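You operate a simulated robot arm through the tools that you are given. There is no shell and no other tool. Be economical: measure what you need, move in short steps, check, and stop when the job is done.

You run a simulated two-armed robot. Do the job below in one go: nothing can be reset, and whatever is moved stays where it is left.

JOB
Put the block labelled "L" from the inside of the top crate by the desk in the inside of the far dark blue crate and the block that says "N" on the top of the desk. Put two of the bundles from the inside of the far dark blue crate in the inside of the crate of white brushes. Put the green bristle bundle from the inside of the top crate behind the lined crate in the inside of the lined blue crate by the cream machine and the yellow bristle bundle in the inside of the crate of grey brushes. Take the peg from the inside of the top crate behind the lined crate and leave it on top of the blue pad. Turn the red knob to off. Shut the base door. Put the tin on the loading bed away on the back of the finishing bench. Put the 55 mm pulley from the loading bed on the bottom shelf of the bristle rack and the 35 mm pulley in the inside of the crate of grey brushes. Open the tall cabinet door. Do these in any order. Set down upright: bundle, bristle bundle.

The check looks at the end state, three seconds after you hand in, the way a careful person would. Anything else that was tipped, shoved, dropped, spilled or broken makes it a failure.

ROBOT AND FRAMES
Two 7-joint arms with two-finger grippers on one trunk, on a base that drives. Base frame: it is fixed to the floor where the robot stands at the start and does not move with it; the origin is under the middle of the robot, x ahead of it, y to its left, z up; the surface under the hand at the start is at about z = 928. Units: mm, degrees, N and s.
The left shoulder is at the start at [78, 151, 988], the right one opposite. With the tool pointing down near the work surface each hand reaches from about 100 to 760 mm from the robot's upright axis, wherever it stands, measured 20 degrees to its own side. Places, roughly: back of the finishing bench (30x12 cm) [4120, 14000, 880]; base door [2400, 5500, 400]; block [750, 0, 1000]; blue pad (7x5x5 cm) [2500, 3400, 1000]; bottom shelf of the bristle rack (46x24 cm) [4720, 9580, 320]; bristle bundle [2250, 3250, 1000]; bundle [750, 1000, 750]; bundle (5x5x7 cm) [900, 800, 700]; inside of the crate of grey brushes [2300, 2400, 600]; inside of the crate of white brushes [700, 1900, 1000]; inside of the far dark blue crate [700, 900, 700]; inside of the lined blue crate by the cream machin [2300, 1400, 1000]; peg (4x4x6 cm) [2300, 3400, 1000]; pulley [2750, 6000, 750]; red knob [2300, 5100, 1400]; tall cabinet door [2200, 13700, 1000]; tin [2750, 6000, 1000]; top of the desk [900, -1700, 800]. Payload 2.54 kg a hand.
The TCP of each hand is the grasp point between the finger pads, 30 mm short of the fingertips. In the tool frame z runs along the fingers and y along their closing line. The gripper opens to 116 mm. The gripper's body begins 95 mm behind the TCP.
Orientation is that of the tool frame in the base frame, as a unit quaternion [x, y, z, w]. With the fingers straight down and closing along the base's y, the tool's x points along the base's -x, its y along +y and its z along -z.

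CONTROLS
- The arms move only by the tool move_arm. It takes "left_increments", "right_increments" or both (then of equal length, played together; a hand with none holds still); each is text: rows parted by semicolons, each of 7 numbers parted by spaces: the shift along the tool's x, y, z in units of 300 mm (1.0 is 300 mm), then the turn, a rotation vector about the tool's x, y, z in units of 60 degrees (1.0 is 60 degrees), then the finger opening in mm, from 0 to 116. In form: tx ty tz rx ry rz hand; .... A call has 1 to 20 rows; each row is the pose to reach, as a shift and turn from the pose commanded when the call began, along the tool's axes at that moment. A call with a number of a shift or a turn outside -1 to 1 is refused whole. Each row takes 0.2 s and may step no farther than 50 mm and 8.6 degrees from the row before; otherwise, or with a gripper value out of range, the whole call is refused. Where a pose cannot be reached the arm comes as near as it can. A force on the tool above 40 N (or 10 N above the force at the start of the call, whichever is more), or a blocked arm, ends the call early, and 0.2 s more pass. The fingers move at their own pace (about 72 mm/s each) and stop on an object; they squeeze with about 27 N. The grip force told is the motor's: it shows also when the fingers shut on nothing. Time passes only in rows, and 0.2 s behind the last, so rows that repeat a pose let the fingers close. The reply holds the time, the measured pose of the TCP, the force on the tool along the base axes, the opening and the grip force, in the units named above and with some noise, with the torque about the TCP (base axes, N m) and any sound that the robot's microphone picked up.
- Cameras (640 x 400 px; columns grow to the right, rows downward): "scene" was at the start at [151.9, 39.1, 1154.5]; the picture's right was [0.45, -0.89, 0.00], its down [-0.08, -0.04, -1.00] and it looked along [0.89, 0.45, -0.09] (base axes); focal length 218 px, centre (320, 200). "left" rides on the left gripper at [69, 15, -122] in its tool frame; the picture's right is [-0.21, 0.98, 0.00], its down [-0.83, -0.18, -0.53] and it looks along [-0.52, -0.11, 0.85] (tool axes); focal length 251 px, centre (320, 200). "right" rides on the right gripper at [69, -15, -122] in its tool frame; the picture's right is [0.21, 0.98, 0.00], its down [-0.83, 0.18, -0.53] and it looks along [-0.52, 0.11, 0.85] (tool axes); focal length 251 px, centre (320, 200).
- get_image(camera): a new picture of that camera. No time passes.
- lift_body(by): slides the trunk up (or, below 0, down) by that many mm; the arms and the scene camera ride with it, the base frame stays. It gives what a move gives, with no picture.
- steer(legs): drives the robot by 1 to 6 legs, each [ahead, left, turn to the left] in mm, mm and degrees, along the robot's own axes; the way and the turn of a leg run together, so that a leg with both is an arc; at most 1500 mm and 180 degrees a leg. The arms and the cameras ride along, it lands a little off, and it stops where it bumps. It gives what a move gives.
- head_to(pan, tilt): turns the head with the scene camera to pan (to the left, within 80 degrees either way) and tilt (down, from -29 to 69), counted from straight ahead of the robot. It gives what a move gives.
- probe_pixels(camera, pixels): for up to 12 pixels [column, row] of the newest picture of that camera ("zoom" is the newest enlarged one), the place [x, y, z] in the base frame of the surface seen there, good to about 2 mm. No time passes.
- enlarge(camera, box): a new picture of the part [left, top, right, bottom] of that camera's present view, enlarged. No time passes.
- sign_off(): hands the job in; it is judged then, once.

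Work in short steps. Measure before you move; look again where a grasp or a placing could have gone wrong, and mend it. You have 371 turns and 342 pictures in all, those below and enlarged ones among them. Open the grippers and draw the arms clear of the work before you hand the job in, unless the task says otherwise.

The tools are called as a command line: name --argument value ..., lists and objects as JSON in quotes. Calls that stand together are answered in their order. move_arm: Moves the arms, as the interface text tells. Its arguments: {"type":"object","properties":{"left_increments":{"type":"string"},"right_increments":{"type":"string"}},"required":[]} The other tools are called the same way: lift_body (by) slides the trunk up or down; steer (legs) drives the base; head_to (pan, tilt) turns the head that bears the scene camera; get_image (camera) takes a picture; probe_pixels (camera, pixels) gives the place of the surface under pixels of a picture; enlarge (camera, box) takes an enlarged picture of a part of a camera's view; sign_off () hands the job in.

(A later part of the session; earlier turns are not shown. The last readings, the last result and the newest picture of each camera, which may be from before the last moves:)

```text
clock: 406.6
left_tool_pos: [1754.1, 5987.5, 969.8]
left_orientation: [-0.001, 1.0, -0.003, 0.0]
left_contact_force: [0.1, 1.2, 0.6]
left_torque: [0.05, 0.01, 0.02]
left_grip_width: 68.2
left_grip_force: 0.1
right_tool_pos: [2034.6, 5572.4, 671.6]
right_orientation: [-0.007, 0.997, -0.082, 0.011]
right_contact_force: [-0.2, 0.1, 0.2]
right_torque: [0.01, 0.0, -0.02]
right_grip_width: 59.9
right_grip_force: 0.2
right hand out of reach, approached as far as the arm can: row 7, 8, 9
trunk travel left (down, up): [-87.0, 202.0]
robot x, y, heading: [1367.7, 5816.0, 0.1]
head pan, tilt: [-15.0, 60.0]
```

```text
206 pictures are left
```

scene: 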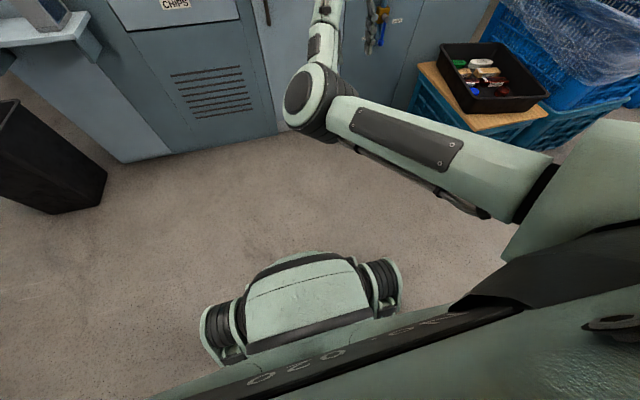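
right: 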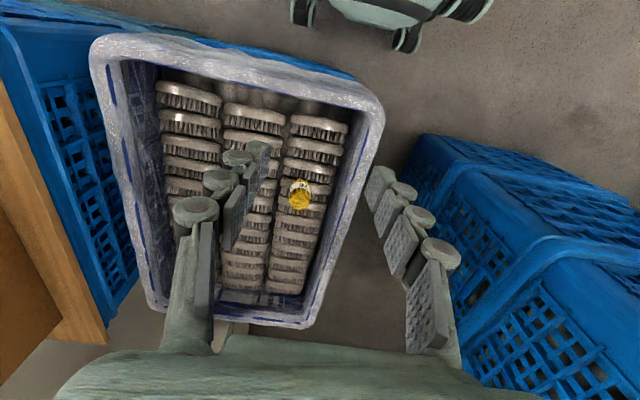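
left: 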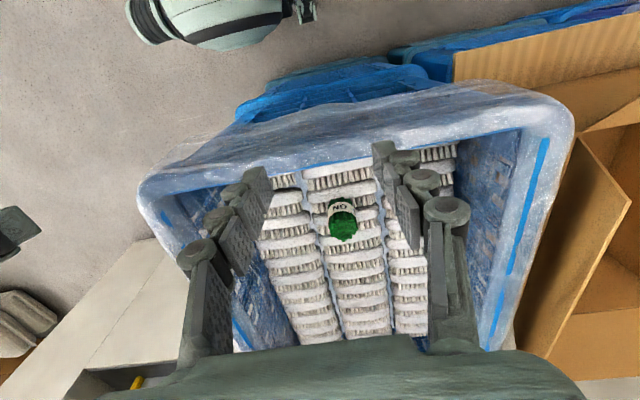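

Arm freed and pointing down. Raise the trunk, fix the ~9° tilt and bring the hand back nearer.

lift_body --by 200

move_arm --right_increments "0.1 0 -0.1 -0.04 0 0 60; 0.2 0 -0.2 -0.08 0 0 60; 0.3 0 -0.3 -0.12 0 0 60; 0.4 0.02 -0.4 -0.157 -0.01 0 60; 0.5 0.05 -0.5 -0.157 -0.01 0 60; 0.6 0.08 -0.6 -0.157 -0.01 0 60; 0.7 0.1 -0.7 -0.157 -0.01 0 60; 0.8 0.1 -0.8 -0.157 -0.01 0 60; 0.9 0.1 -0.9 -0.157 -0.01 0 60"

get_image --camera "scene"

```text
clock: 408.8
left_tool_pos: [1753.4, 5987.6, 1168.7]
left_orientation: [0.0, 1.0, -0.002, 0.001]
left_contact_force: [0.4, 0.2, 0.4]
left_torque: [0.01, 0.01, 0.0]
left_grip_width: 67.8
left_grip_force: 0.1
right_tool_pos: [2035.7, 5573.9, 870.1]
right_orientation: [-0.007, 0.996, -0.083, 0.013]
right_contact_force: [-0.1, -0.4, -0.2]
right_torque: [-0.01, -0.01, 0.0]
right_grip_width: 60.1
right_grip_force: 0.1
trunk travel left (down, up): [-287.0, 2.0]
robot x, y, heading: [1369.8, 5817.1, -0.1]
head pan, tilt: [-15.0, 60.0]
```

```text
clock: 410.8
left_tool_pos: [1755.3, 5988.6, 1170.0]
left_orientation: [-0.001, 1.0, -0.003, 0.0]
left_contact_force: [0.8, -0.4, 0.2]
left_torque: [0.01, 0.03, -0.01]
left_grip_width: 68.2
left_grip_force: 0.0
right_tool_pos: [1876.6, 5447.7, 1122.3]
right_orientation: [-0.009, 1.0, 0.001, 0.017]
right_contact_force: [0.2, -1.5, 0.2]
right_torque: [0.0, 0.02, 0.0]
right_grip_width: 60.2
right_grip_force: 0.0
right hand out of reach, approached as far as the arm can: row 1, 2, 3, 4, 5, 6, 7, 8, 9
trunk travel left (down, up): [-287.0, 2.0]
robot x, y, heading: [1372.4, 5816.5, -0.1]
head pan, tilt: [-15.0, 60.0]
```

```text
205 pictures are left
```

scene: 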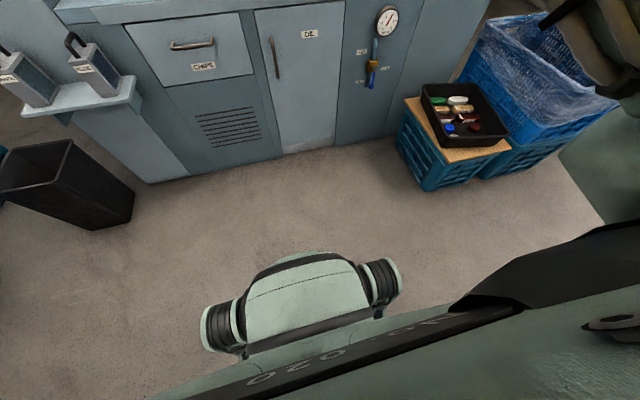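

Arm is back. I compact the right hand, then turn −90° and strafe so the panel is ahead for the left hand.

move_arm --right_increments "0.08 0.1 -0.03 0 0.01 0 60; 0.16 0.2 -0.06 0 0.02 0 60; 0.24 0.3 -0.09 0 0.03 0 60; 0.32 0.4 -0.12 0 0.03 0 60; 0.41 0.5 -0.15 0 0.03 0 60"

head_to --pan 0 --tilt 0

steer --legs '[[0, 0, -90], [0, 620, 0]]'

get_image --camera "scene"

```text
clock: 412.0
left_tool_pos: [1754.7, 5987.7, 1169.8]
left_orientation: [0.0, 1.0, -0.003, 0.001]
left_contact_force: [-0.8, 0.7, -0.2]
left_torque: [-0.04, 0.03, -0.01]
left_grip_width: 67.7
left_grip_force: 0.1
right_tool_pos: [1822.8, 5437.8, 1160.5]
right_orientation: [-0.007, 1.0, 0.0, 0.001]
right_contact_force: [0.3, 0.5, -1.0]
right_torque: [-0.03, -0.03, 0.02]
right_grip_width: 59.8
right_grip_force: 0.1
right hand out of reach, approached as far as the arm can: row 1, 2, 3, 4, 5
trunk travel left (down, up): [-287.0, 2.0]
robot x, y, heading: [1373.1, 5811.5, -0.2]
head pan, tilt: [-15.0, 60.0]
```

```text
clock: 413.3
left_tool_pos: [1755.4, 5987.7, 1170.2]
left_orientation: [-0.001, 1.0, -0.002, 0.001]
left_contact_force: [-0.7, -0.2, 0.8]
left_torque: [0.0, 0.02, -0.03]
left_grip_width: 68.3
left_grip_force: 0.1
right_tool_pos: [1821.8, 5437.9, 1160.5]
right_orientation: [-0.009, 1.0, 0.0, 0.001]
right_contact_force: [0.0, 0.3, -0.3]
right_torque: [0.0, -0.01, 0.01]
right_grip_width: 60.1
right_grip_force: 0.1
trunk travel left (down, up): [-287.0, 2.0]
robot x, y, heading: [1369.2, 5814.9, -0.3]
head pan, tilt: [0.0, 0.0]
```

```text
clock: 423.6
left_tool_pos: [2166.8, 5444.3, 1170.1]
left_orientation: [0.701, 0.713, -0.002, -0.002]
left_contact_force: [-0.8, 0.6, 0.2]
left_torque: [-0.02, -0.02, 0.0]
left_grip_width: 68.0
left_grip_force: 0.0
right_tool_pos: [1617.5, 5367.1, 1160.0]
right_orientation: [0.695, 0.719, -0.001, 0.001]
right_contact_force: [0.1, -0.8, 0.3]
right_torque: [0.01, 0.01, 0.0]
right_grip_width: 60.0
right_grip_force: 0.0
trunk travel left (down, up): [-287.0, 2.0]
robot x, y, heading: [1989.1, 5827.0, -89.0]
head pan, tilt: [0.0, 0.0]
```

```text
204 pictures are left
```

scene: 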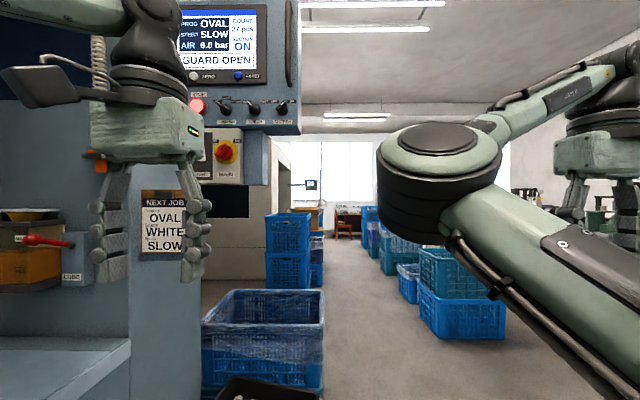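

Now pitch the left hand forward and raise it (two calls).

move_arm --left_increments "-0.05 0 -0.08 0 -0.125 0 68; -0.1 0 -0.17 0 -0.25 0 68; -0.15 0 -0.25 0 -0.375 0 68; -0.2 0 -0.33 0 -0.5 0 60; -0.25 0 -0.42 0 -0.625 0 50; -0.3 0 -0.5 0 -0.75 0 50"

move_arm --left_increments "0 0 0 0 -0.125 0 50; 0 0 0 0 -0.25 0 50; 0 0 0 0 -0.375 0 50; 0 0 0 0 -0.5 0 50; 0 0 0 0 -0.625 0 50; 0 0 0 0 -0.75 0 50"

get_image --camera "scene"

```text
clock: 425.0
left_tool_pos: [2169.7, 5355.4, 1320.8]
left_orientation: [0.646, 0.66, -0.27, 0.272]
left_contact_force: [-0.3, -0.5, -0.3]
left_torque: [-0.02, 0.02, 0.0]
left_grip_width: 49.9
left_grip_force: 0.0
right_tool_pos: [1617.6, 5368.9, 1159.4]
right_orientation: [0.695, 0.719, -0.002, 0.002]
right_contact_force: [0.4, 0.4, 0.2]
right_torque: [0.01, 0.0, 0.03]
right_grip_width: 60.1
right_grip_force: 0.1
trunk travel left (down, up): [-287.0, 2.0]
robot x, y, heading: [1993.5, 5824.5, -88.7]
head pan, tilt: [0.0, 0.0]
```

```text
clock: 426.4
left_tool_pos: [2169.0, 5355.1, 1319.2]
left_orientation: [0.493, 0.505, -0.498, 0.503]
left_contact_force: [0.3, -0.9, 0.8]
left_torque: [-0.03, 0.02, -0.01]
left_grip_width: 50.0
left_grip_force: 0.0
right_tool_pos: [1617.0, 5367.5, 1159.5]
right_orientation: [0.695, 0.719, -0.001, 0.001]
right_contact_force: [-0.3, 0.1, -0.6]
right_torque: [0.01, -0.01, 0.02]
right_grip_width: 60.1
right_grip_force: 0.1
trunk travel left (down, up): [-287.0, 2.0]
robot x, y, heading: [1987.1, 5823.9, -89.1]
head pan, tilt: [0.0, 0.0]
```

```text
203 pictures are left
```

scene: 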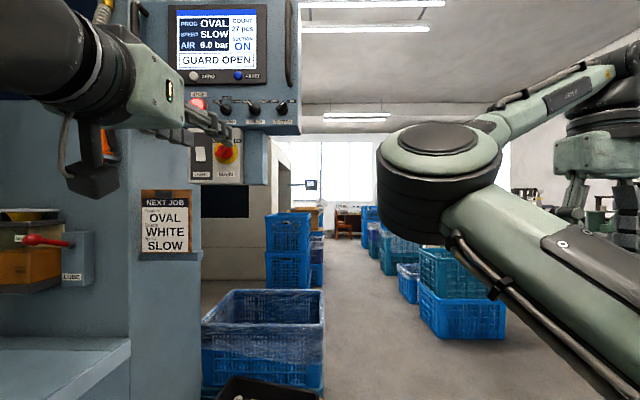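

Roll +45° and look through the left camera.

move_arm --left_increments "0 0 0 0 0 0.125 50; 0 0 0 0 0 0.25 50; 0 0 0 0 0 0.375 50; 0 0 0 0 0 0.5 50; 0 0 0 0 0 0.625 50; 0 0 0 0 0 0.75 50"

steer --legs '[[110, 70, -1]]'

get_image --camera "left"

get_image --camera "scene"

```text
clock: 427.8
left_tool_pos: [2168.8, 5354.5, 1318.6]
left_orientation: [0.649, 0.278, -0.266, 0.656]
left_contact_force: [0.1, -0.4, 0.6]
left_torque: [0.02, -0.01, -0.01]
left_grip_width: 49.9
left_grip_force: 0.0
right_tool_pos: [1617.6, 5369.0, 1159.8]
right_orientation: [0.695, 0.719, 0.0, 0.001]
right_contact_force: [-0.2, 0.2, -0.5]
right_torque: [0.0, 0.01, -0.02]
right_grip_width: 59.9
right_grip_force: 0.0
trunk travel left (down, up): [-287.0, 2.0]
robot x, y, heading: [1989.3, 5824.9, -89.2]
head pan, tilt: [0.0, 0.0]
```

```text
clock: 429.1
left_tool_pos: [2232.3, 5240.1, 1318.7]
left_orientation: [0.652, 0.274, -0.272, 0.653]
left_contact_force: [0.7, 0.2, -0.4]
left_torque: [-0.04, 0.01, 0.0]
left_grip_width: 50.2
left_grip_force: 0.1
right_tool_pos: [1679.9, 5264.0, 1159.6]
right_orientation: [0.702, 0.712, -0.001, 0.002]
right_contact_force: [-0.2, -0.4, -0.4]
right_torque: [0.0, 0.02, 0.02]
right_grip_width: 59.7
right_grip_force: 0.0
trunk travel left (down, up): [-287.0, 2.0]
robot x, y, heading: [2059.2, 5716.8, -90.0]
head pan, tilt: [0.0, 0.0]
```

```text
202 pictures are left
```

left: 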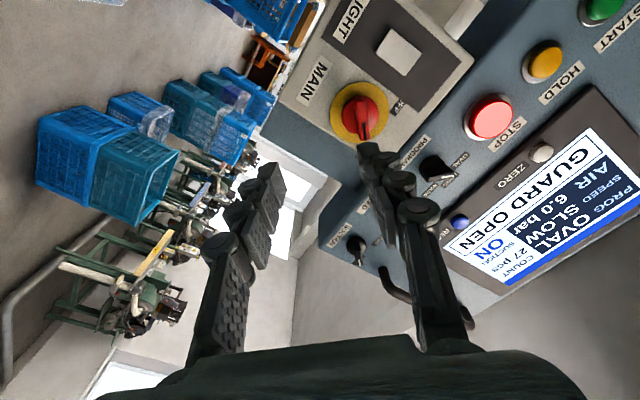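

```text
201 pictures are left
```

scene: 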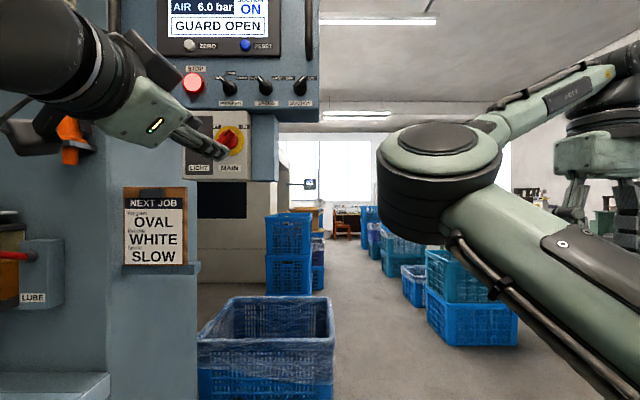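

enlarge --camera "left" --box '[310, 70, 420, 160]'

enlarge --camera "scene" --box '[180, 100, 280, 190]'

probe_pixels --camera "left" --pixels '[[362, 100], [361, 115], [363, 130], [364, 137], [345, 112], [380, 108], [356, 118], [367, 118]]'

```text
4.44 times, centred on (365, 115) of left
```

zoom: 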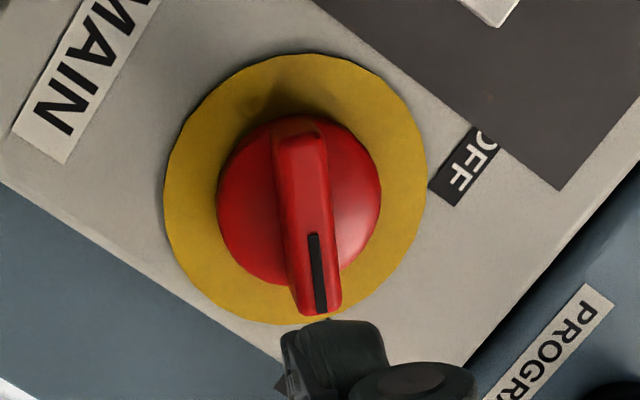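

```text
4.44 times, centred on (230, 145) of scene
```

zoom: 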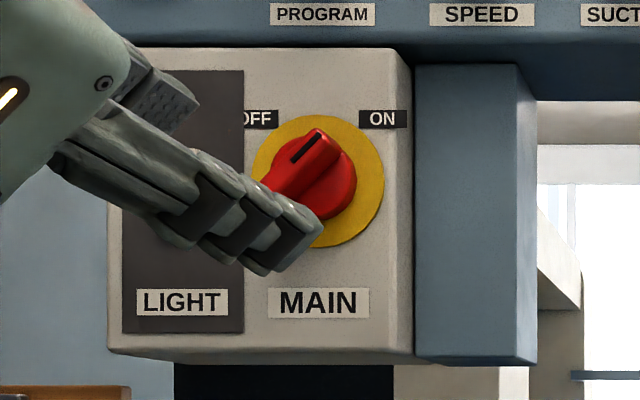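

```text
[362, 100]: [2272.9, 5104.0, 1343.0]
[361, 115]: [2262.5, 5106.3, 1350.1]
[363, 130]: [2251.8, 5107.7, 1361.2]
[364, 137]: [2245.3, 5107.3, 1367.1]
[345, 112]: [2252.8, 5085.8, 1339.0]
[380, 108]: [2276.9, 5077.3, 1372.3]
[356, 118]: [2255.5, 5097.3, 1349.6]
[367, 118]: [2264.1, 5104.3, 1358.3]
```

Bar: (2273,1343)→(2244,1368), axis ≈(2258.5,·,1354), front y≈5106. Move the left hand to a pre-grasp 30 mm in front of it.

move_arm --left_increments "-0.005 0.04 0.06 0 0 0.02 50; -0.01 0.09 0.12 0 0 0.04 50; -0.02 0.145 0.18 0 0 0.067 50; -0.02 0.145 0.25 0 0 0.067 50"

get_image --camera "left"

enlarge --camera "scene" --box '[160, 80, 300, 200]'

```text
clock: 430.1
left_tool_pos: [2258.7, 5166.4, 1355.5]
left_orientation: [0.661, 0.25, -0.25, 0.662]
left_contact_force: [0.2, -0.6, -0.1]
left_torque: [0.01, -0.01, 0.0]
left_grip_width: 50.0
left_grip_force: 0.1
right_tool_pos: [1680.1, 5264.0, 1159.0]
right_orientation: [0.702, 0.713, -0.002, 0.001]
right_contact_force: [0.3, -0.8, -0.3]
right_torque: [0.03, -0.02, 0.02]
right_grip_width: 59.9
right_grip_force: 0.0
trunk travel left (down, up): [-287.0, 2.0]
robot x, y, heading: [2059.3, 5714.7, -90.0]
head pan, tilt: [0.0, 0.0]
```

```text
198 pictures are left
```

left: 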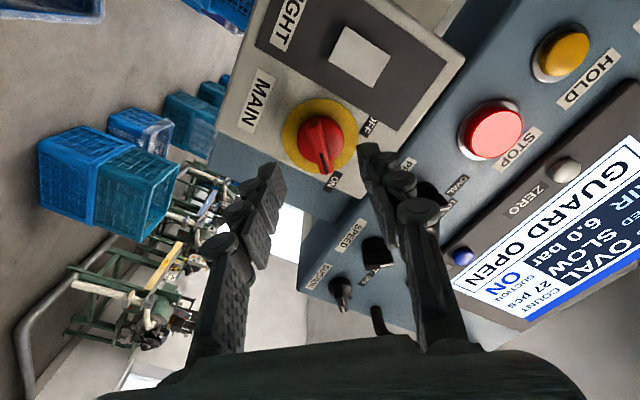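

```text
3.33 times, centred on (230, 140) of scene
```

zoom: 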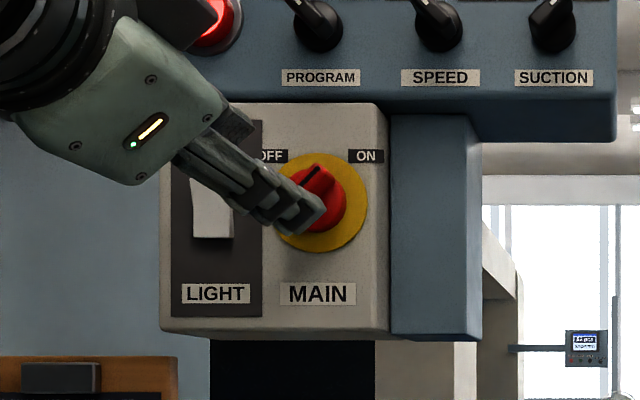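

Aligned. Advance 47 mm (tips just short of the boss) and close on the bar.

move_arm --left_increments "0 0 0.06 0 0 0 44; 0 0 0.12 0 0 0 40; 0 0 0.155 0 0 0 40; 0 0 0.155 0 0 0 25; 0 0 0.155 0 0 0 10; 0 0 0.155 0 0 0 5"

get_image --camera "left"

```text
clock: 431.5
left_tool_pos: [2258.0, 5120.8, 1354.2]
left_orientation: [0.66, 0.251, -0.249, 0.662]
left_contact_force: [-0.4, -1.0, 0.8]
left_torque: [-0.09, 0.72, -0.12]
left_grip_width: 11.6
left_grip_force: 38.5
right_tool_pos: [1679.6, 5264.3, 1160.9]
right_orientation: [0.703, 0.711, -0.001, 0.001]
right_contact_force: [0.0, 0.1, 0.7]
right_torque: [-0.01, 0.0, 0.0]
right_grip_width: 60.2
right_grip_force: 0.1
trunk travel left (down, up): [-287.0, 2.0]
robot x, y, heading: [2058.9, 5715.3, -90.2]
head pan, tilt: [0.0, 0.0]
```

```text
196 pictures are left
```

left: 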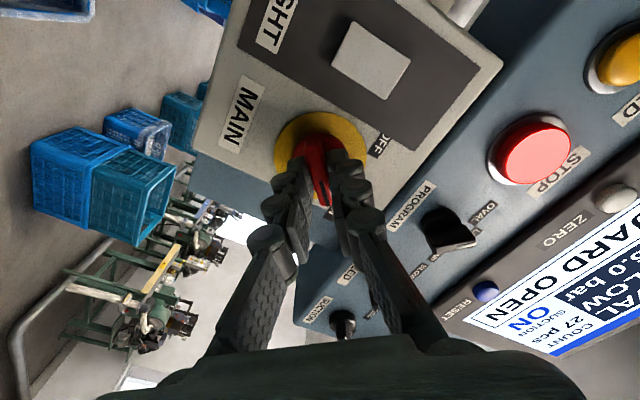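

Gripped (11.6 mm). Turn −48° first.

move_arm --left_increments "0 0 0 0 0 -0.114 5; 0 0 0 0 0 -0.228 5; 0 0 0 0 0 -0.343 5; 0 0 0 0 0 -0.457 5; 0 0 0 0 0 -0.571 5; 0 0 0 0 0 -0.686 5; 0 0 0 0 0 -0.8 5"

get_image --camera "left"

```text
clock: 433.1
left_tool_pos: [2256.8, 5121.4, 1352.5]
left_orientation: [0.503, 0.497, -0.498, 0.502]
left_contact_force: [-5.0, 5.0, -9.1]
left_torque: [-0.13, -0.01, -0.14]
left_grip_width: 10.7
left_grip_force: 37.6
right_tool_pos: [1679.9, 5263.6, 1159.6]
right_orientation: [0.702, 0.712, 0.0, 0.003]
right_contact_force: [0.3, -0.2, -0.5]
right_torque: [-0.01, 0.0, 0.0]
right_grip_width: 60.1
right_grip_force: 0.2
trunk travel left (down, up): [-287.0, 2.0]
robot x, y, heading: [2058.0, 5716.5, -90.3]
head pan, tilt: [0.0, 0.0]
```

```text
195 pictures are left
```

left: 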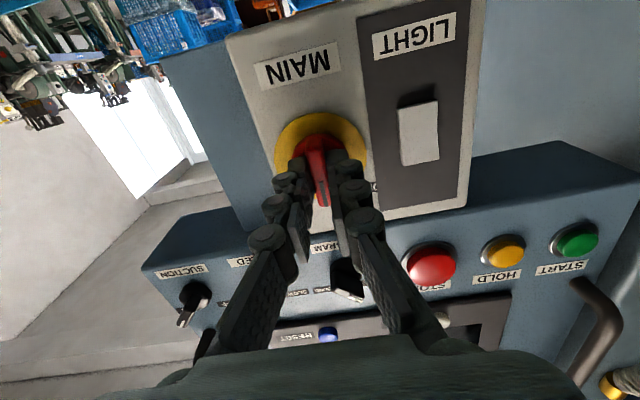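

Knob turns with the hand. Turn another −46°.

move_arm --left_increments "0 0 0 0 0 -0.114 5; 0 0 0 0 0 -0.228 5; 0 0 0 0 0 -0.343 5; 0 0 0 0 0 -0.457 5; 0 0 0 0 0 -0.571 5; 0 0 0 0 0 -0.686 5; 0 0 0 0 0 -0.76 5"

get_image --camera "left"

```text
clock: 434.7
left_tool_pos: [2256.7, 5121.0, 1355.1]
left_orientation: [-0.272, -0.652, 0.654, -0.271]
left_contact_force: [-9.1, 6.8, -10.7]
left_torque: [0.39, -0.04, -0.38]
left_grip_width: 10.6
left_grip_force: 38.0
right_tool_pos: [1678.8, 5264.6, 1159.1]
right_orientation: [0.702, 0.712, -0.001, 0.002]
right_contact_force: [0.3, 0.0, 0.7]
right_torque: [0.0, 0.04, 0.03]
right_grip_width: 60.0
right_grip_force: 0.0
trunk travel left (down, up): [-287.0, 2.0]
robot x, y, heading: [2059.4, 5717.1, -90.3]
head pan, tilt: [0.0, 0.0]
```

```text
194 pictures are left
```

left: 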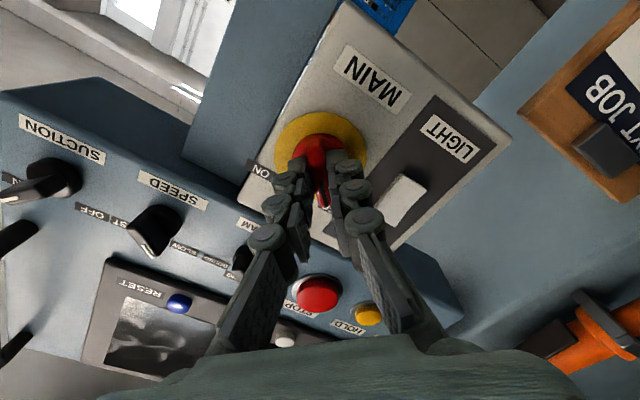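

The screen went dark: main is off. Open and retreat straight back.

move_arm --left_increments "0 0 0 0 0 0 20; 0 0 0 0 0 0 36; 0 0 -0.05 0 0 0 40; 0 0 -0.15 0 0 0 40; 0 0 -0.28 0 0 0 40; 0 0 -0.4 0 0 0 40"

enlarge --camera "left" --box '[200, 30, 440, 180]'

```text
clock: 436.1
left_tool_pos: [2258.4, 5240.1, 1354.8]
left_orientation: [-0.271, -0.652, 0.654, -0.271]
left_contact_force: [0.0, 0.0, -0.2]
left_torque: [-0.02, 0.02, 0.02]
left_grip_width: 40.0
left_grip_force: 0.0
right_tool_pos: [1680.4, 5265.4, 1160.5]
right_orientation: [0.702, 0.712, -0.002, 0.002]
right_contact_force: [-0.1, -0.4, 0.5]
right_torque: [-0.05, -0.02, -0.01]
right_grip_width: 60.0
right_grip_force: 0.0
trunk travel left (down, up): [-287.0, 2.0]
robot x, y, heading: [2063.7, 5719.5, -90.1]
head pan, tilt: [0.0, 0.0]
```

```text
2.67 times, centred on (320, 105) of left
```

zoom: 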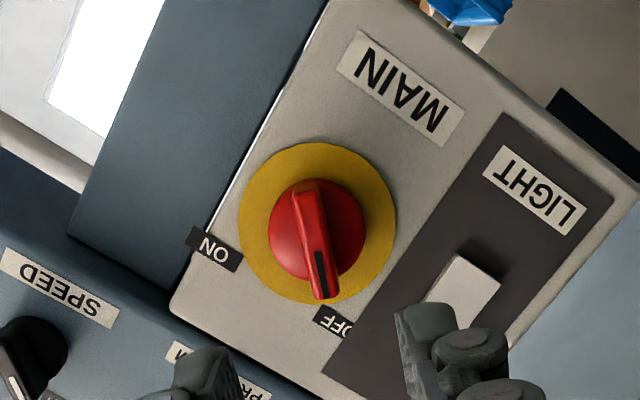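

OFF is set. Back off 220 mm, un-roll and pitch the left hand back to pointing down.

steer --legs '[[-220, -150, 0]]'

move_arm --left_increments "0 0 0 0 0 0.125 60; 0 0 0 0 0 0.25 60; 0 0 0 0 0 0.375 60; 0 0 0 0 0 0.5 60; 0 0 0 0 0 0.625 60; 0 0 0 0 0 0.75 60"

move_arm --left_increments "0 0 0 0 0.125 0 60; 0 0 0 0 0.25 0 60; 0 0 0 0 0.375 0 60; 0 0 0 0 0.5 0 60; 0 0 0 0 0.625 0 60; 0 0 0 0 0.75 0 60"

move_arm --left_increments "0.03 0 0.05 0 0.125 0 60; 0.06 0 0.1 0 0.25 0 60; 0.1 0 0.15 0 0.375 0 60; 0.13 0 0.2 0 0.5 0 60; 0.17 0 0.25 0 0.625 0 60; 0.2 0 0.3 0 0.75 0 60"

```text
clock: 438.2
left_tool_pos: [2108.3, 5463.1, 1355.5]
left_orientation: [-0.27, -0.653, 0.654, -0.271]
left_contact_force: [0.4, -0.2, 0.0]
left_torque: [0.07, -0.01, -0.02]
left_grip_width: 40.2
left_grip_force: 0.1
right_tool_pos: [1529.2, 5487.7, 1159.9]
right_orientation: [0.701, 0.713, -0.003, 0.002]
right_contact_force: [0.0, 0.3, 0.0]
right_torque: [-0.02, -0.01, -0.01]
right_grip_width: 60.1
right_grip_force: 0.0
trunk travel left (down, up): [-287.0, 2.0]
robot x, y, heading: [1906.8, 5937.7, -89.8]
head pan, tilt: [0.0, 0.0]
```

```text
clock: 439.6
left_tool_pos: [2108.0, 5463.5, 1354.1]
left_orientation: [0.5, 0.499, -0.499, 0.502]
left_contact_force: [0.6, 0.4, 0.5]
left_torque: [0.03, -0.01, 0.0]
left_grip_width: 60.0
left_grip_force: 0.1
right_tool_pos: [1529.1, 5487.5, 1159.8]
right_orientation: [0.701, 0.713, -0.001, 0.001]
right_contact_force: [-0.1, 0.1, -0.1]
right_torque: [0.0, 0.0, -0.03]
right_grip_width: 60.1
right_grip_force: 0.0
trunk travel left (down, up): [-287.0, 2.0]
robot x, y, heading: [1906.4, 5940.2, -90.2]
head pan, tilt: [0.0, 0.0]
```

```text
clock: 441.0
left_tool_pos: [2107.9, 5462.1, 1353.1]
left_orientation: [0.655, 0.653, -0.27, 0.27]
left_contact_force: [-0.6, 0.5, 0.1]
left_torque: [-0.04, 0.0, -0.03]
left_grip_width: 59.8
left_grip_force: 0.1
right_tool_pos: [1528.4, 5486.9, 1158.7]
right_orientation: [0.702, 0.713, -0.002, 0.001]
right_contact_force: [-0.1, 0.1, 0.4]
right_torque: [-0.01, 0.0, -0.01]
right_grip_width: 59.8
right_grip_force: 0.1
trunk travel left (down, up): [-287.0, 2.0]
robot x, y, heading: [1903.2, 5938.2, -90.0]
head pan, tilt: [0.0, 0.0]
```

```text
clock: 442.4
left_tool_pos: [2119.1, 5453.2, 1227.6]
left_orientation: [0.707, 0.707, -0.001, 0.0]
left_contact_force: [0.2, -0.6, -0.8]
left_torque: [0.04, 0.01, 0.0]
left_grip_width: 60.1
left_grip_force: 0.0
left hand out of reach, approached as far as the arm can: row 5, 6
right_tool_pos: [1529.8, 5486.4, 1159.5]
right_orientation: [0.702, 0.713, -0.002, 0.001]
right_contact_force: [0.1, 0.2, -0.3]
right_torque: [0.04, -0.01, 0.03]
right_grip_width: 60.3
right_grip_force: 0.1
trunk travel left (down, up): [-287.0, 2.0]
robot x, y, heading: [1912.5, 5943.0, -90.1]
head pan, tilt: [0.0, 0.0]
```

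Both hands point down. Move back to x≈1500, turn to face the bench and look at the loading bed.

steer --legs '[[0, -400, 0], [0, 0, 90]]'

head_to --pan -5 --tilt 20

get_image --camera "scene"

```text
clock: 450.7
left_tool_pos: [1995.9, 6147.6, 1227.5]
left_orientation: [0.0, 1.0, -0.001, 0.001]
left_contact_force: [0.4, -0.3, 0.4]
left_torque: [0.0, 0.0, 0.03]
left_grip_width: 60.1
left_grip_force: 0.1
right_tool_pos: [1959.8, 5558.7, 1160.0]
right_orientation: [-0.006, 1.0, 0.0, 0.002]
right_contact_force: [0.4, -0.2, 0.2]
right_torque: [-0.03, 0.03, 0.0]
right_grip_width: 60.1
right_grip_force: 0.1
trunk travel left (down, up): [-287.0, 2.0]
robot x, y, heading: [1510.4, 5940.0, -0.3]
head pan, tilt: [0.0, 0.0]
```

```text
clock: 451.6
left_tool_pos: [1996.2, 6147.0, 1229.0]
left_orientation: [-0.001, 1.0, -0.001, 0.003]
left_contact_force: [0.4, 0.8, -1.2]
left_torque: [-0.02, 0.04, 0.0]
left_grip_width: 60.2
left_grip_force: 0.1
right_tool_pos: [1961.0, 5559.1, 1160.3]
right_orientation: [-0.006, 1.0, -0.001, 0.002]
right_contact_force: [1.0, 1.0, 0.4]
right_torque: [0.0, 0.05, -0.04]
right_grip_width: 60.1
right_grip_force: 0.1
trunk travel left (down, up): [-287.0, 2.0]
robot x, y, heading: [1512.0, 5935.8, -0.3]
head pan, tilt: [-5.0, 20.0]
```

```text
192 pictures are left
```

scene: 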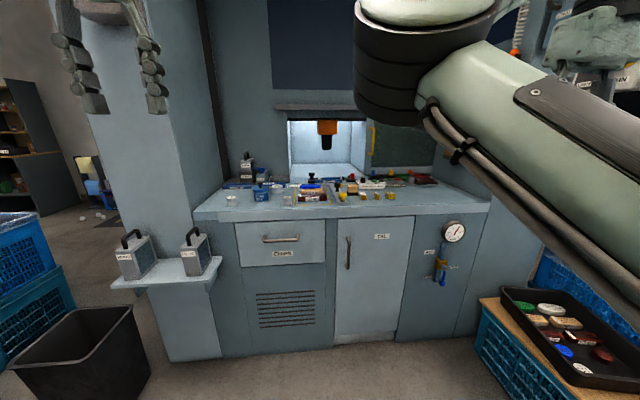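

The right arm's elbow is folded across the front. I move the left hand outward and bring the right hand toward its start pose (480,30 rel.) to see whether the elbow swings out.

move_arm --left_increments "0 0.12 0 0 0 0 60; 0 0.24 0 0 0 0 60; 0 0.36 0 0 0 0 60; 0 0.48 0 0 0 0 60; 0 0.48 0 0 0 0 60; 0 0.48 0 0 0 0 60; 0 0.48 0 0 0 0 60; 0 0.48 0 0 0 0 60" --right_increments "0 0.1 0.05 0 0 0 60; 0 0.2 0.1 0 0 0 60; 0 0.3 0.15 0 0 0 60; 0 0.42 0.2 0 0 0 60; 0 0.55 0.25 0 0 0 60; 0 0.7 0.3 0 0 0 60; 0 0.85 0.3 0 0 0 60; 0 1.0 0.3 0 0 0 60"

get_image --camera "scene"

```text
clock: 453.4
left_tool_pos: [1995.7, 6291.5, 1227.6]
left_orientation: [0.0, 1.0, -0.001, 0.004]
left_contact_force: [0.2, 0.3, -1.2]
left_torque: [0.02, 0.0, 0.0]
left_grip_width: 59.9
left_grip_force: 0.0
right_tool_pos: [2020.7, 5568.9, 1113.4]
right_orientation: [-0.006, 1.0, 0.0, 0.004]
right_contact_force: [-0.8, -0.3, 0.2]
right_torque: [-0.01, 0.01, 0.02]
right_grip_width: 60.0
right_grip_force: 0.1
right hand out of reach, approached as far as the arm can: row 1, 2, 3, 4, 5, 6, 7, 8
trunk travel left (down, up): [-287.0, 2.0]
robot x, y, heading: [1511.2, 5941.1, -0.5]
head pan, tilt: [-5.0, 20.0]
```

```text
191 pictures are left
```

scene: 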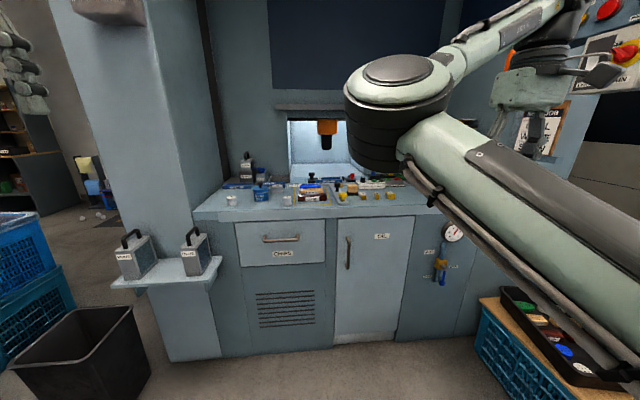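

Inward motion is blocked in this configuration. I retrace: pitch the right hand to horizontal again at the earlier pose (rel ≈524,−200, z≈911), to then reverse the original path.

move_arm --right_increments "0 0 0.08 0 -0.125 0 40; 0 0.05 0.16 0 -0.25 0 20; 0 0.1 0.24 0 -0.375 0 20; 0 0.15 0.32 0 -0.5 0 20; 0 0.2 0.4 0 -0.625 0 20; 0 0.25 0.48 0 -0.75 0 20"

move_arm --right_increments "0 0.05 0 0 -0.125 0 20; 0 0.1 0 0 -0.25 0 20; 0 0.15 0 0 -0.375 0 20; 0 0.2 0 0 -0.5 0 20; 0 0.25 0 0 -0.625 0 20; 0 0.3 0 0 -0.75 0 20"

get_image --camera "scene"

```text
clock: 454.8
left_tool_pos: [1993.9, 6290.7, 1228.5]
left_orientation: [0.001, 1.0, 0.0, 0.004]
left_contact_force: [0.0, -0.7, 0.1]
left_torque: [-0.01, 0.0, -0.03]
left_grip_width: 59.9
left_grip_force: 0.0
right_tool_pos: [2057.8, 5557.2, 947.1]
right_orientation: [-0.005, 0.925, 0.002, 0.38]
right_contact_force: [-0.3, -0.1, -0.1]
right_torque: [0.02, -0.02, 0.02]
right_grip_width: 20.1
right_grip_force: 0.0
right hand out of reach, approached as far as the arm can: row 1, 2, 3, 4, 5, 6
trunk travel left (down, up): [-287.0, 2.0]
robot x, y, heading: [1509.5, 5940.6, -0.1]
head pan, tilt: [-5.0, 20.0]
```

```text
clock: 456.2
left_tool_pos: [1995.9, 6291.9, 1228.9]
left_orientation: [0.002, 1.0, 0.0, 0.002]
left_contact_force: [0.1, 0.8, 0.2]
left_torque: [0.03, 0.03, -0.01]
left_grip_width: 60.1
left_grip_force: 0.0
right_tool_pos: [2070.5, 5649.7, 1056.2]
right_orientation: [-0.004, 0.63, 0.009, 0.777]
right_contact_force: [-0.7, -0.3, -0.1]
right_torque: [0.01, 0.02, -0.01]
right_grip_width: 20.1
right_grip_force: 0.1
trunk travel left (down, up): [-287.0, 2.0]
robot x, y, heading: [1510.0, 5938.8, -0.2]
head pan, tilt: [-5.0, 20.0]
stopped in row 6 (right hand): the arm was blocked; the commanded pose is now the measured one
```

```text
190 pictures are left
```

scene: 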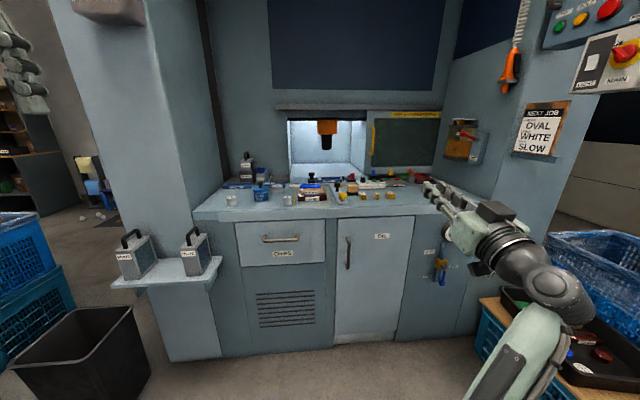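

Now the elbow has swung down/outside. Pitch back down while drawing the hand back and right.

move_arm --right_increments "0 -0.06 -0.08 0 0.13 0 40; 0 -0.12 -0.16 0 0.26 0 60; 0 -0.18 -0.24 0 0.39 0 60; 0 -0.24 -0.32 0 0.52 0 60; 0 -0.3 -0.4 0 0.65 0 60; 0 -0.36 -0.44 0 0.78 0 60; 0 -0.36 -0.44 0 0.86 0 60"

get_image --camera "scene"

```text
clock: 457.8
left_tool_pos: [1995.8, 6291.7, 1228.2]
left_orientation: [0.0, 1.0, -0.001, 0.002]
left_contact_force: [0.3, 0.2, -0.2]
left_torque: [0.01, 0.01, 0.02]
left_grip_width: 60.1
left_grip_force: 0.0
right_tool_pos: [1944.0, 5539.0, 1028.0]
right_orientation: [-0.009, 0.905, 0.006, 0.424]
right_contact_force: [-0.8, -0.1, 0.7]
right_torque: [0.03, -0.04, 0.01]
right_grip_width: 59.8
right_grip_force: 0.1
right hand out of reach, approached as far as the arm can: row 1, 2, 3, 4, 5
trunk travel left (down, up): [-287.0, 2.0]
robot x, y, heading: [1509.4, 5940.5, -0.1]
head pan, tilt: [-5.0, 20.0]
```

```text
189 pictures are left
```

scene: 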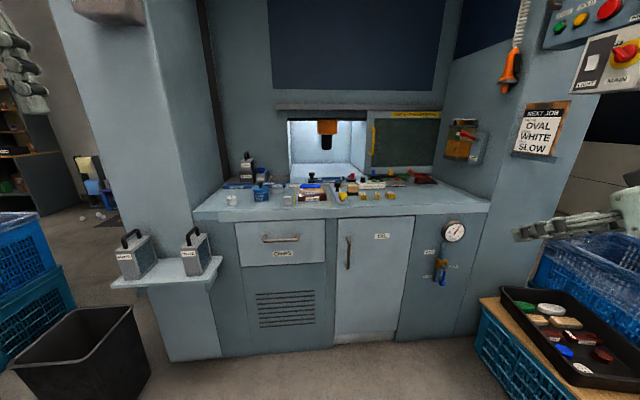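

move_arm --right_increments "0 0 0 0 0.14 0 60; 0 0 0 0 0.28 0 60; 0 0 0 0 0.42 0 60; 0 0 0 0 0.56 0 60; 0 0 0 0 0.7 0 60; 0 0 0 0 0.836 0 60"

head_to --pan -35 --tilt 20

get_image --camera "scene"

```text
clock: 459.4
left_tool_pos: [1995.4, 6292.1, 1228.2]
left_orientation: [0.001, 1.0, -0.001, 0.003]
left_contact_force: [1.4, 0.0, 0.1]
left_torque: [0.02, 0.02, 0.03]
left_grip_width: 60.0
left_grip_force: 0.0
right_tool_pos: [1940.1, 5542.5, 991.2]
right_orientation: [-0.014, 0.999, 0.009, -0.048]
right_contact_force: [0.7, -0.2, -0.2]
right_torque: [0.02, -0.01, 0.01]
right_grip_width: 60.1
right_grip_force: 0.0
trunk travel left (down, up): [-287.0, 2.0]
robot x, y, heading: [1510.4, 5937.7, -0.3]
head pan, tilt: [-5.0, 20.0]
stopped in row 6 (right hand): the arm was blocked; the commanded pose is now the measured one
```

```text
clock: 460.3
left_tool_pos: [1994.4, 6291.3, 1227.7]
left_orientation: [0.0, 1.0, -0.001, 0.002]
left_contact_force: [-0.6, -0.6, -0.1]
left_torque: [-0.04, 0.02, 0.02]
left_grip_width: 60.1
left_grip_force: 0.0
right_tool_pos: [1940.3, 5542.8, 991.7]
right_orientation: [-0.014, 0.999, 0.009, -0.048]
right_contact_force: [0.7, -0.3, -0.2]
right_torque: [0.02, -0.01, -0.02]
right_grip_width: 60.2
right_grip_force: 0.1
trunk travel left (down, up): [-287.0, 2.0]
robot x, y, heading: [1510.9, 5938.1, -0.4]
head pan, tilt: [-35.0, 20.0]
```

```text
188 pictures are left
```

scene: 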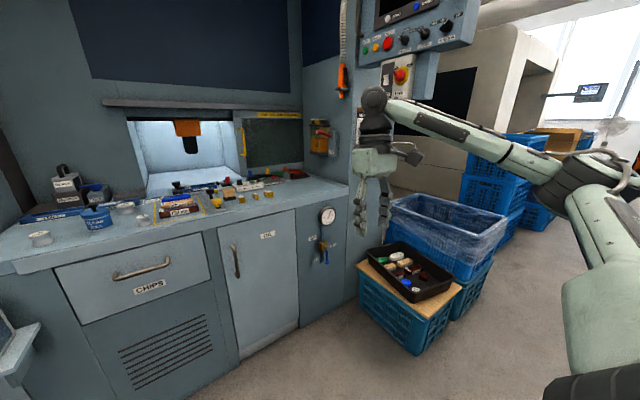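

Elbow is outside again. Correct tilt and bring it to rel (430,−200), z≈1130.

move_arm --right_increments "0 0.1 -0.08 0 -0.04 0 60; 0 0.2 -0.16 0.01 -0.092 0 60; 0 0.3 -0.24 0.018 -0.092 0 60; 0 0.42 -0.34 0.018 -0.092 0 60; 0 0.54 -0.44 0.018 -0.092 0 60; 0 0.65 -0.47 0.018 -0.092 0 60"

head_to --pan -3 --tilt 22

get_image --camera "scene"

```text
clock: 461.7
left_tool_pos: [1996.1, 6291.4, 1228.3]
left_orientation: [0.0, 1.0, -0.001, 0.002]
left_contact_force: [0.8, -0.3, -0.3]
left_torque: [-0.03, 0.03, 0.0]
left_grip_width: 60.0
left_grip_force: 0.0
right_tool_pos: [1948.4, 5734.7, 1135.7]
right_orientation: [-0.015, 1.0, 0.001, 0.001]
right_contact_force: [1.4, 0.3, -0.6]
right_torque: [-0.03, 0.0, 0.01]
right_grip_width: 60.0
right_grip_force: 0.0
trunk travel left (down, up): [-287.0, 2.0]
robot x, y, heading: [1511.9, 5940.0, -0.3]
head pan, tilt: [-35.0, 20.0]
```

```text
clock: 462.7
left_tool_pos: [1995.5, 6292.4, 1227.9]
left_orientation: [0.0, 1.0, -0.001, 0.003]
left_contact_force: [-0.9, 0.0, -0.1]
left_torque: [-0.04, 0.01, -0.03]
left_grip_width: 60.0
left_grip_force: 0.1
right_tool_pos: [1947.6, 5733.8, 1136.4]
right_orientation: [-0.015, 1.0, 0.001, 0.001]
right_contact_force: [-0.3, -0.3, 0.3]
right_torque: [-0.01, -0.05, 0.0]
right_grip_width: 60.2
right_grip_force: 0.0
trunk travel left (down, up): [-287.0, 2.0]
robot x, y, heading: [1509.0, 5937.6, -0.2]
head pan, tilt: [-3.0, 22.0]
```

```text
187 pictures are left
```

scene: 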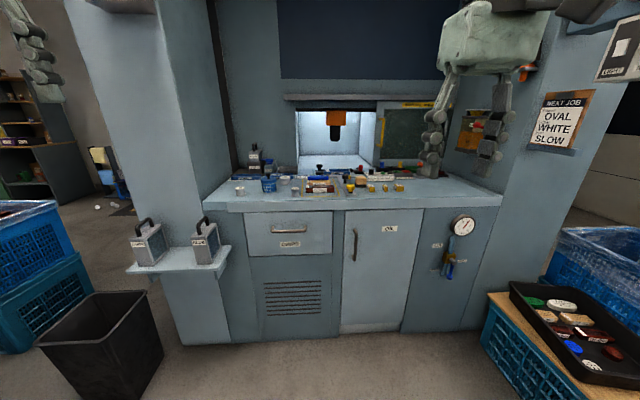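

Restored. Now enlarge the loading bed to identify tin and pulleys.

enlarge --camera "scene" --box '[215, 130, 335, 215]'

enlarge --camera "scene" --box '[300, 130, 440, 215]'

probe_pixels --camera "scene" --pixels '[[240, 187], [284, 182], [295, 185], [270, 181], [254, 160], [320, 185], [218, 200], [490, 200], [240, 192], [295, 191], [285, 178], [110, 350]]'

```text
4.71 times, centred on (275, 172) of scene
```

zoom: 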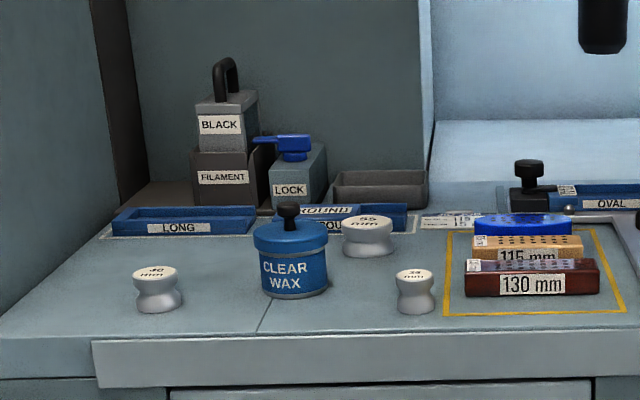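

```text
4.57 times, centred on (370, 172) of scene
```

zoom: 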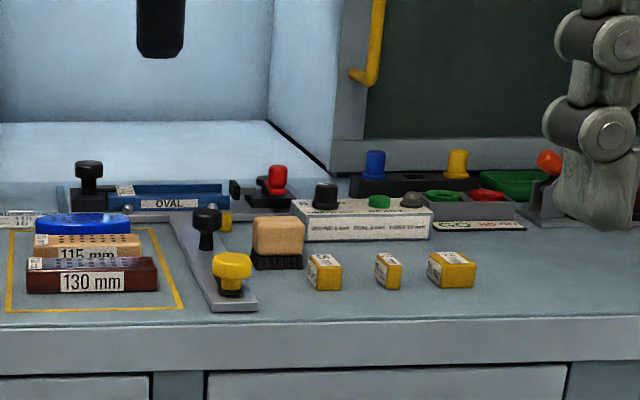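

```text
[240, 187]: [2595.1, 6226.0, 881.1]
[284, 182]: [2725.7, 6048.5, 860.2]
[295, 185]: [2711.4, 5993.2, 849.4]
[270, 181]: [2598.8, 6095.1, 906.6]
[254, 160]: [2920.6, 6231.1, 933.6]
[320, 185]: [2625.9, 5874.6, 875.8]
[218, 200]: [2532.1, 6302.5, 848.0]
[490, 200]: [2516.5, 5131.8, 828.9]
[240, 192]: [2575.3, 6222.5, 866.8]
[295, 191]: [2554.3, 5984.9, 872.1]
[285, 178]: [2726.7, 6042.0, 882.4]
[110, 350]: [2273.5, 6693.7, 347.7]
```

Labels: 40 mm at left, 55 mm behind, small one at (2560,5987) to verify; tin "CLEAR WAX" at ≈(2610,6092). I bring the left hand inward, then drive 560 ahead.

move_arm --left_increments "0.05 -0.12 0 0 0 0 60; 0.1 -0.24 0 0 0 0 60; 0.15 -0.36 0 0 0 0 60; 0.2 -0.48 0 0 0 0 60"

steer --legs '[[560, 0, 0.2]]'

get_image --camera "scene"

get_image --camera "left"

```text
clock: 463.7
left_tool_pos: [1935.6, 6147.7, 1228.1]
left_orientation: [0.0, 1.0, -0.001, 0.002]
left_contact_force: [0.6, -0.7, -0.4]
left_torque: [0.03, 0.0, 0.01]
left_grip_width: 60.0
left_grip_force: 0.1
right_tool_pos: [1948.6, 5733.3, 1135.8]
right_orientation: [-0.013, 1.0, 0.001, 0.001]
right_contact_force: [0.2, 0.1, 0.2]
right_torque: [0.01, 0.05, -0.02]
right_grip_width: 60.1
right_grip_force: 0.0
trunk travel left (down, up): [-287.0, 2.0]
robot x, y, heading: [1508.5, 5940.7, -0.3]
head pan, tilt: [-3.0, 22.0]
```

```text
clock: 466.9
left_tool_pos: [2489.8, 6147.3, 1227.9]
left_orientation: [-0.001, 1.0, -0.001, 0.003]
left_contact_force: [1.2, 0.3, 0.0]
left_torque: [0.01, 0.04, -0.01]
left_grip_width: 60.2
left_grip_force: 0.1
right_tool_pos: [2504.4, 5734.7, 1135.1]
right_orientation: [-0.016, 1.0, 0.001, 0.0]
right_contact_force: [0.0, 0.9, 0.2]
right_torque: [-0.03, 0.02, 0.01]
right_grip_width: 60.0
right_grip_force: 0.0
trunk travel left (down, up): [-287.0, 2.0]
robot x, y, heading: [2067.7, 5937.9, -0.0]
head pan, tilt: [-3.0, 22.0]
```

```text
184 pictures are left
```

scene: 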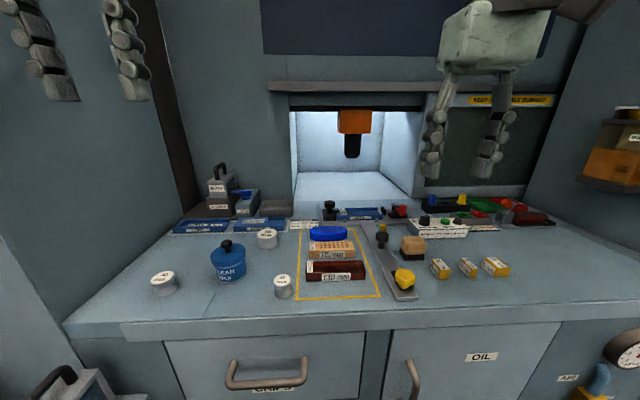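

```text
183 pictures are left
```

left: 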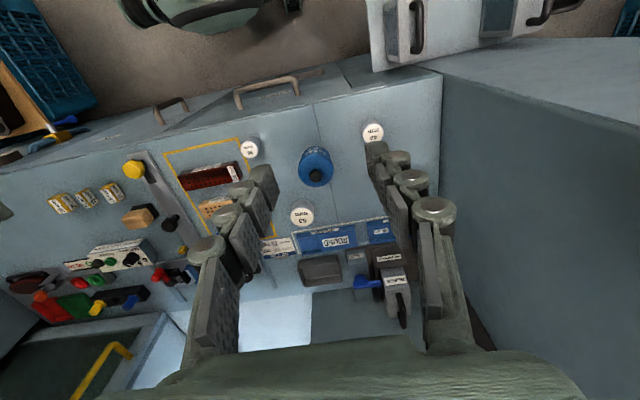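

enlarge --camera "scene" --box '[140, 220, 310, 310]'

enlarge --camera "scene" --box '[262, 265, 302, 300]'

probe_pixels --camera "zoom" --pixels '[[320, 150], [250, 150], [390, 150], [320, 250], [320, 300]]'

```text
3.76 times, centred on (225, 265) of scene
```

zoom: 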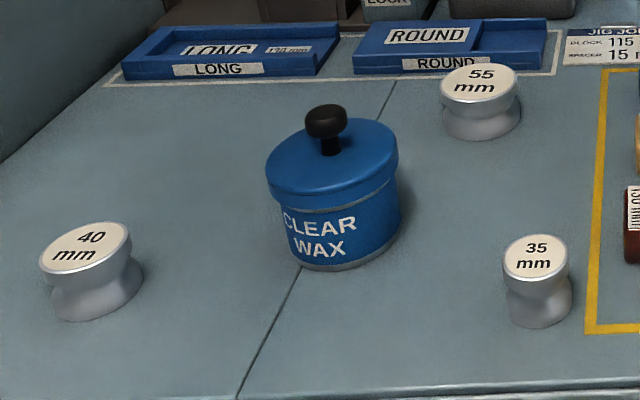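

```text
11.43 times, centred on (282, 282) of scene
```

zoom: 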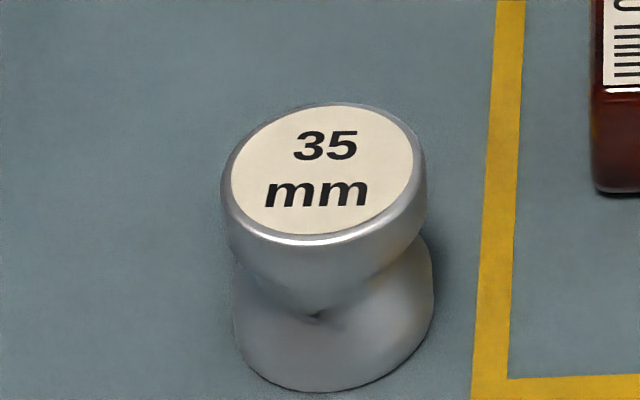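

```text
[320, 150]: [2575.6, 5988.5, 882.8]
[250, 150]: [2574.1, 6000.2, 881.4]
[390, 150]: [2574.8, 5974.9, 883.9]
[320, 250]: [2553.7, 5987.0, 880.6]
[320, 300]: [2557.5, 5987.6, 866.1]
```

35 mm pulley: centre ≈(2572,5988), top 883, bed 849. I check the neighbouring block's edge, the 55 mm pulley and the tin.

probe_pixels --camera "scene" --pixels '[[307, 272], [310, 280], [308, 265], [268, 233], [258, 234], [278, 233], [268, 246], [228, 250], [212, 255], [245, 262], [226, 243], [230, 280]]'

move_arm --right_increments "0 0.1 0.05 -0.01 0 0.03 60; 0 0.22 0.1 -0.01 0 0.03 60; -0.05 0.36 0.15 -0.01 0 0.03 60; -0.1 0.5 0.2 -0.01 0 0.03 60; -0.15 0.64 0.25 -0.01 0 0.03 60; -0.2 0.76 0.32 -0.01 0 0.03 60; -0.225 0.845 0.42 -0.01 0 0.03 60"

get_image --camera "right"

```text
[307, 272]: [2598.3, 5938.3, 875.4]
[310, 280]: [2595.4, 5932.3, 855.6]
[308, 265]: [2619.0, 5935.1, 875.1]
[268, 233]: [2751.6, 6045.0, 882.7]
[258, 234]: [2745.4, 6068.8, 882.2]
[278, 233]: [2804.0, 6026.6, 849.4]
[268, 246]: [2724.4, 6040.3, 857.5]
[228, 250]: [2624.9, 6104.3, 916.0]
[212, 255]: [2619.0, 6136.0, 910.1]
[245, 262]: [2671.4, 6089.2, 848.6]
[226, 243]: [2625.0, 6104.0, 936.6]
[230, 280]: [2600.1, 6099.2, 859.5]
```

```text
clock: 468.5
left_tool_pos: [2489.2, 6147.3, 1226.9]
left_orientation: [-0.002, 1.0, -0.001, 0.003]
left_contact_force: [-1.0, 0.6, -0.4]
left_torque: [-0.01, 0.02, -0.01]
left_grip_width: 59.8
left_grip_force: 0.1
right_tool_pos: [2564.0, 5990.9, 1010.5]
right_orientation: [-0.001, 1.0, 0.007, 0.001]
right_contact_force: [0.3, 0.6, 0.8]
right_torque: [0.0, -0.01, 0.0]
right_grip_width: 60.0
right_grip_force: 0.1
trunk travel left (down, up): [-287.0, 2.0]
robot x, y, heading: [2068.2, 5937.5, 0.0]
head pan, tilt: [-3.0, 22.0]
```

```text
180 pictures are left
```

right: 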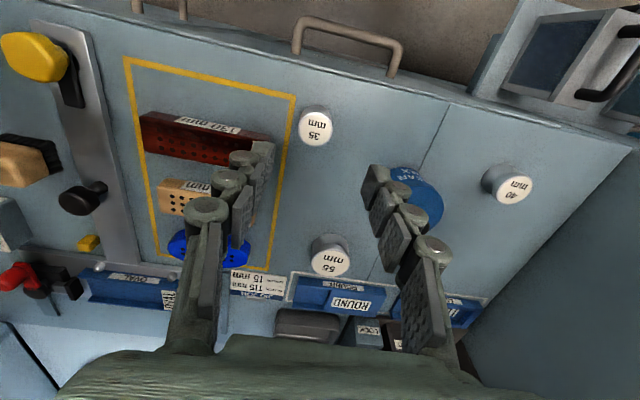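

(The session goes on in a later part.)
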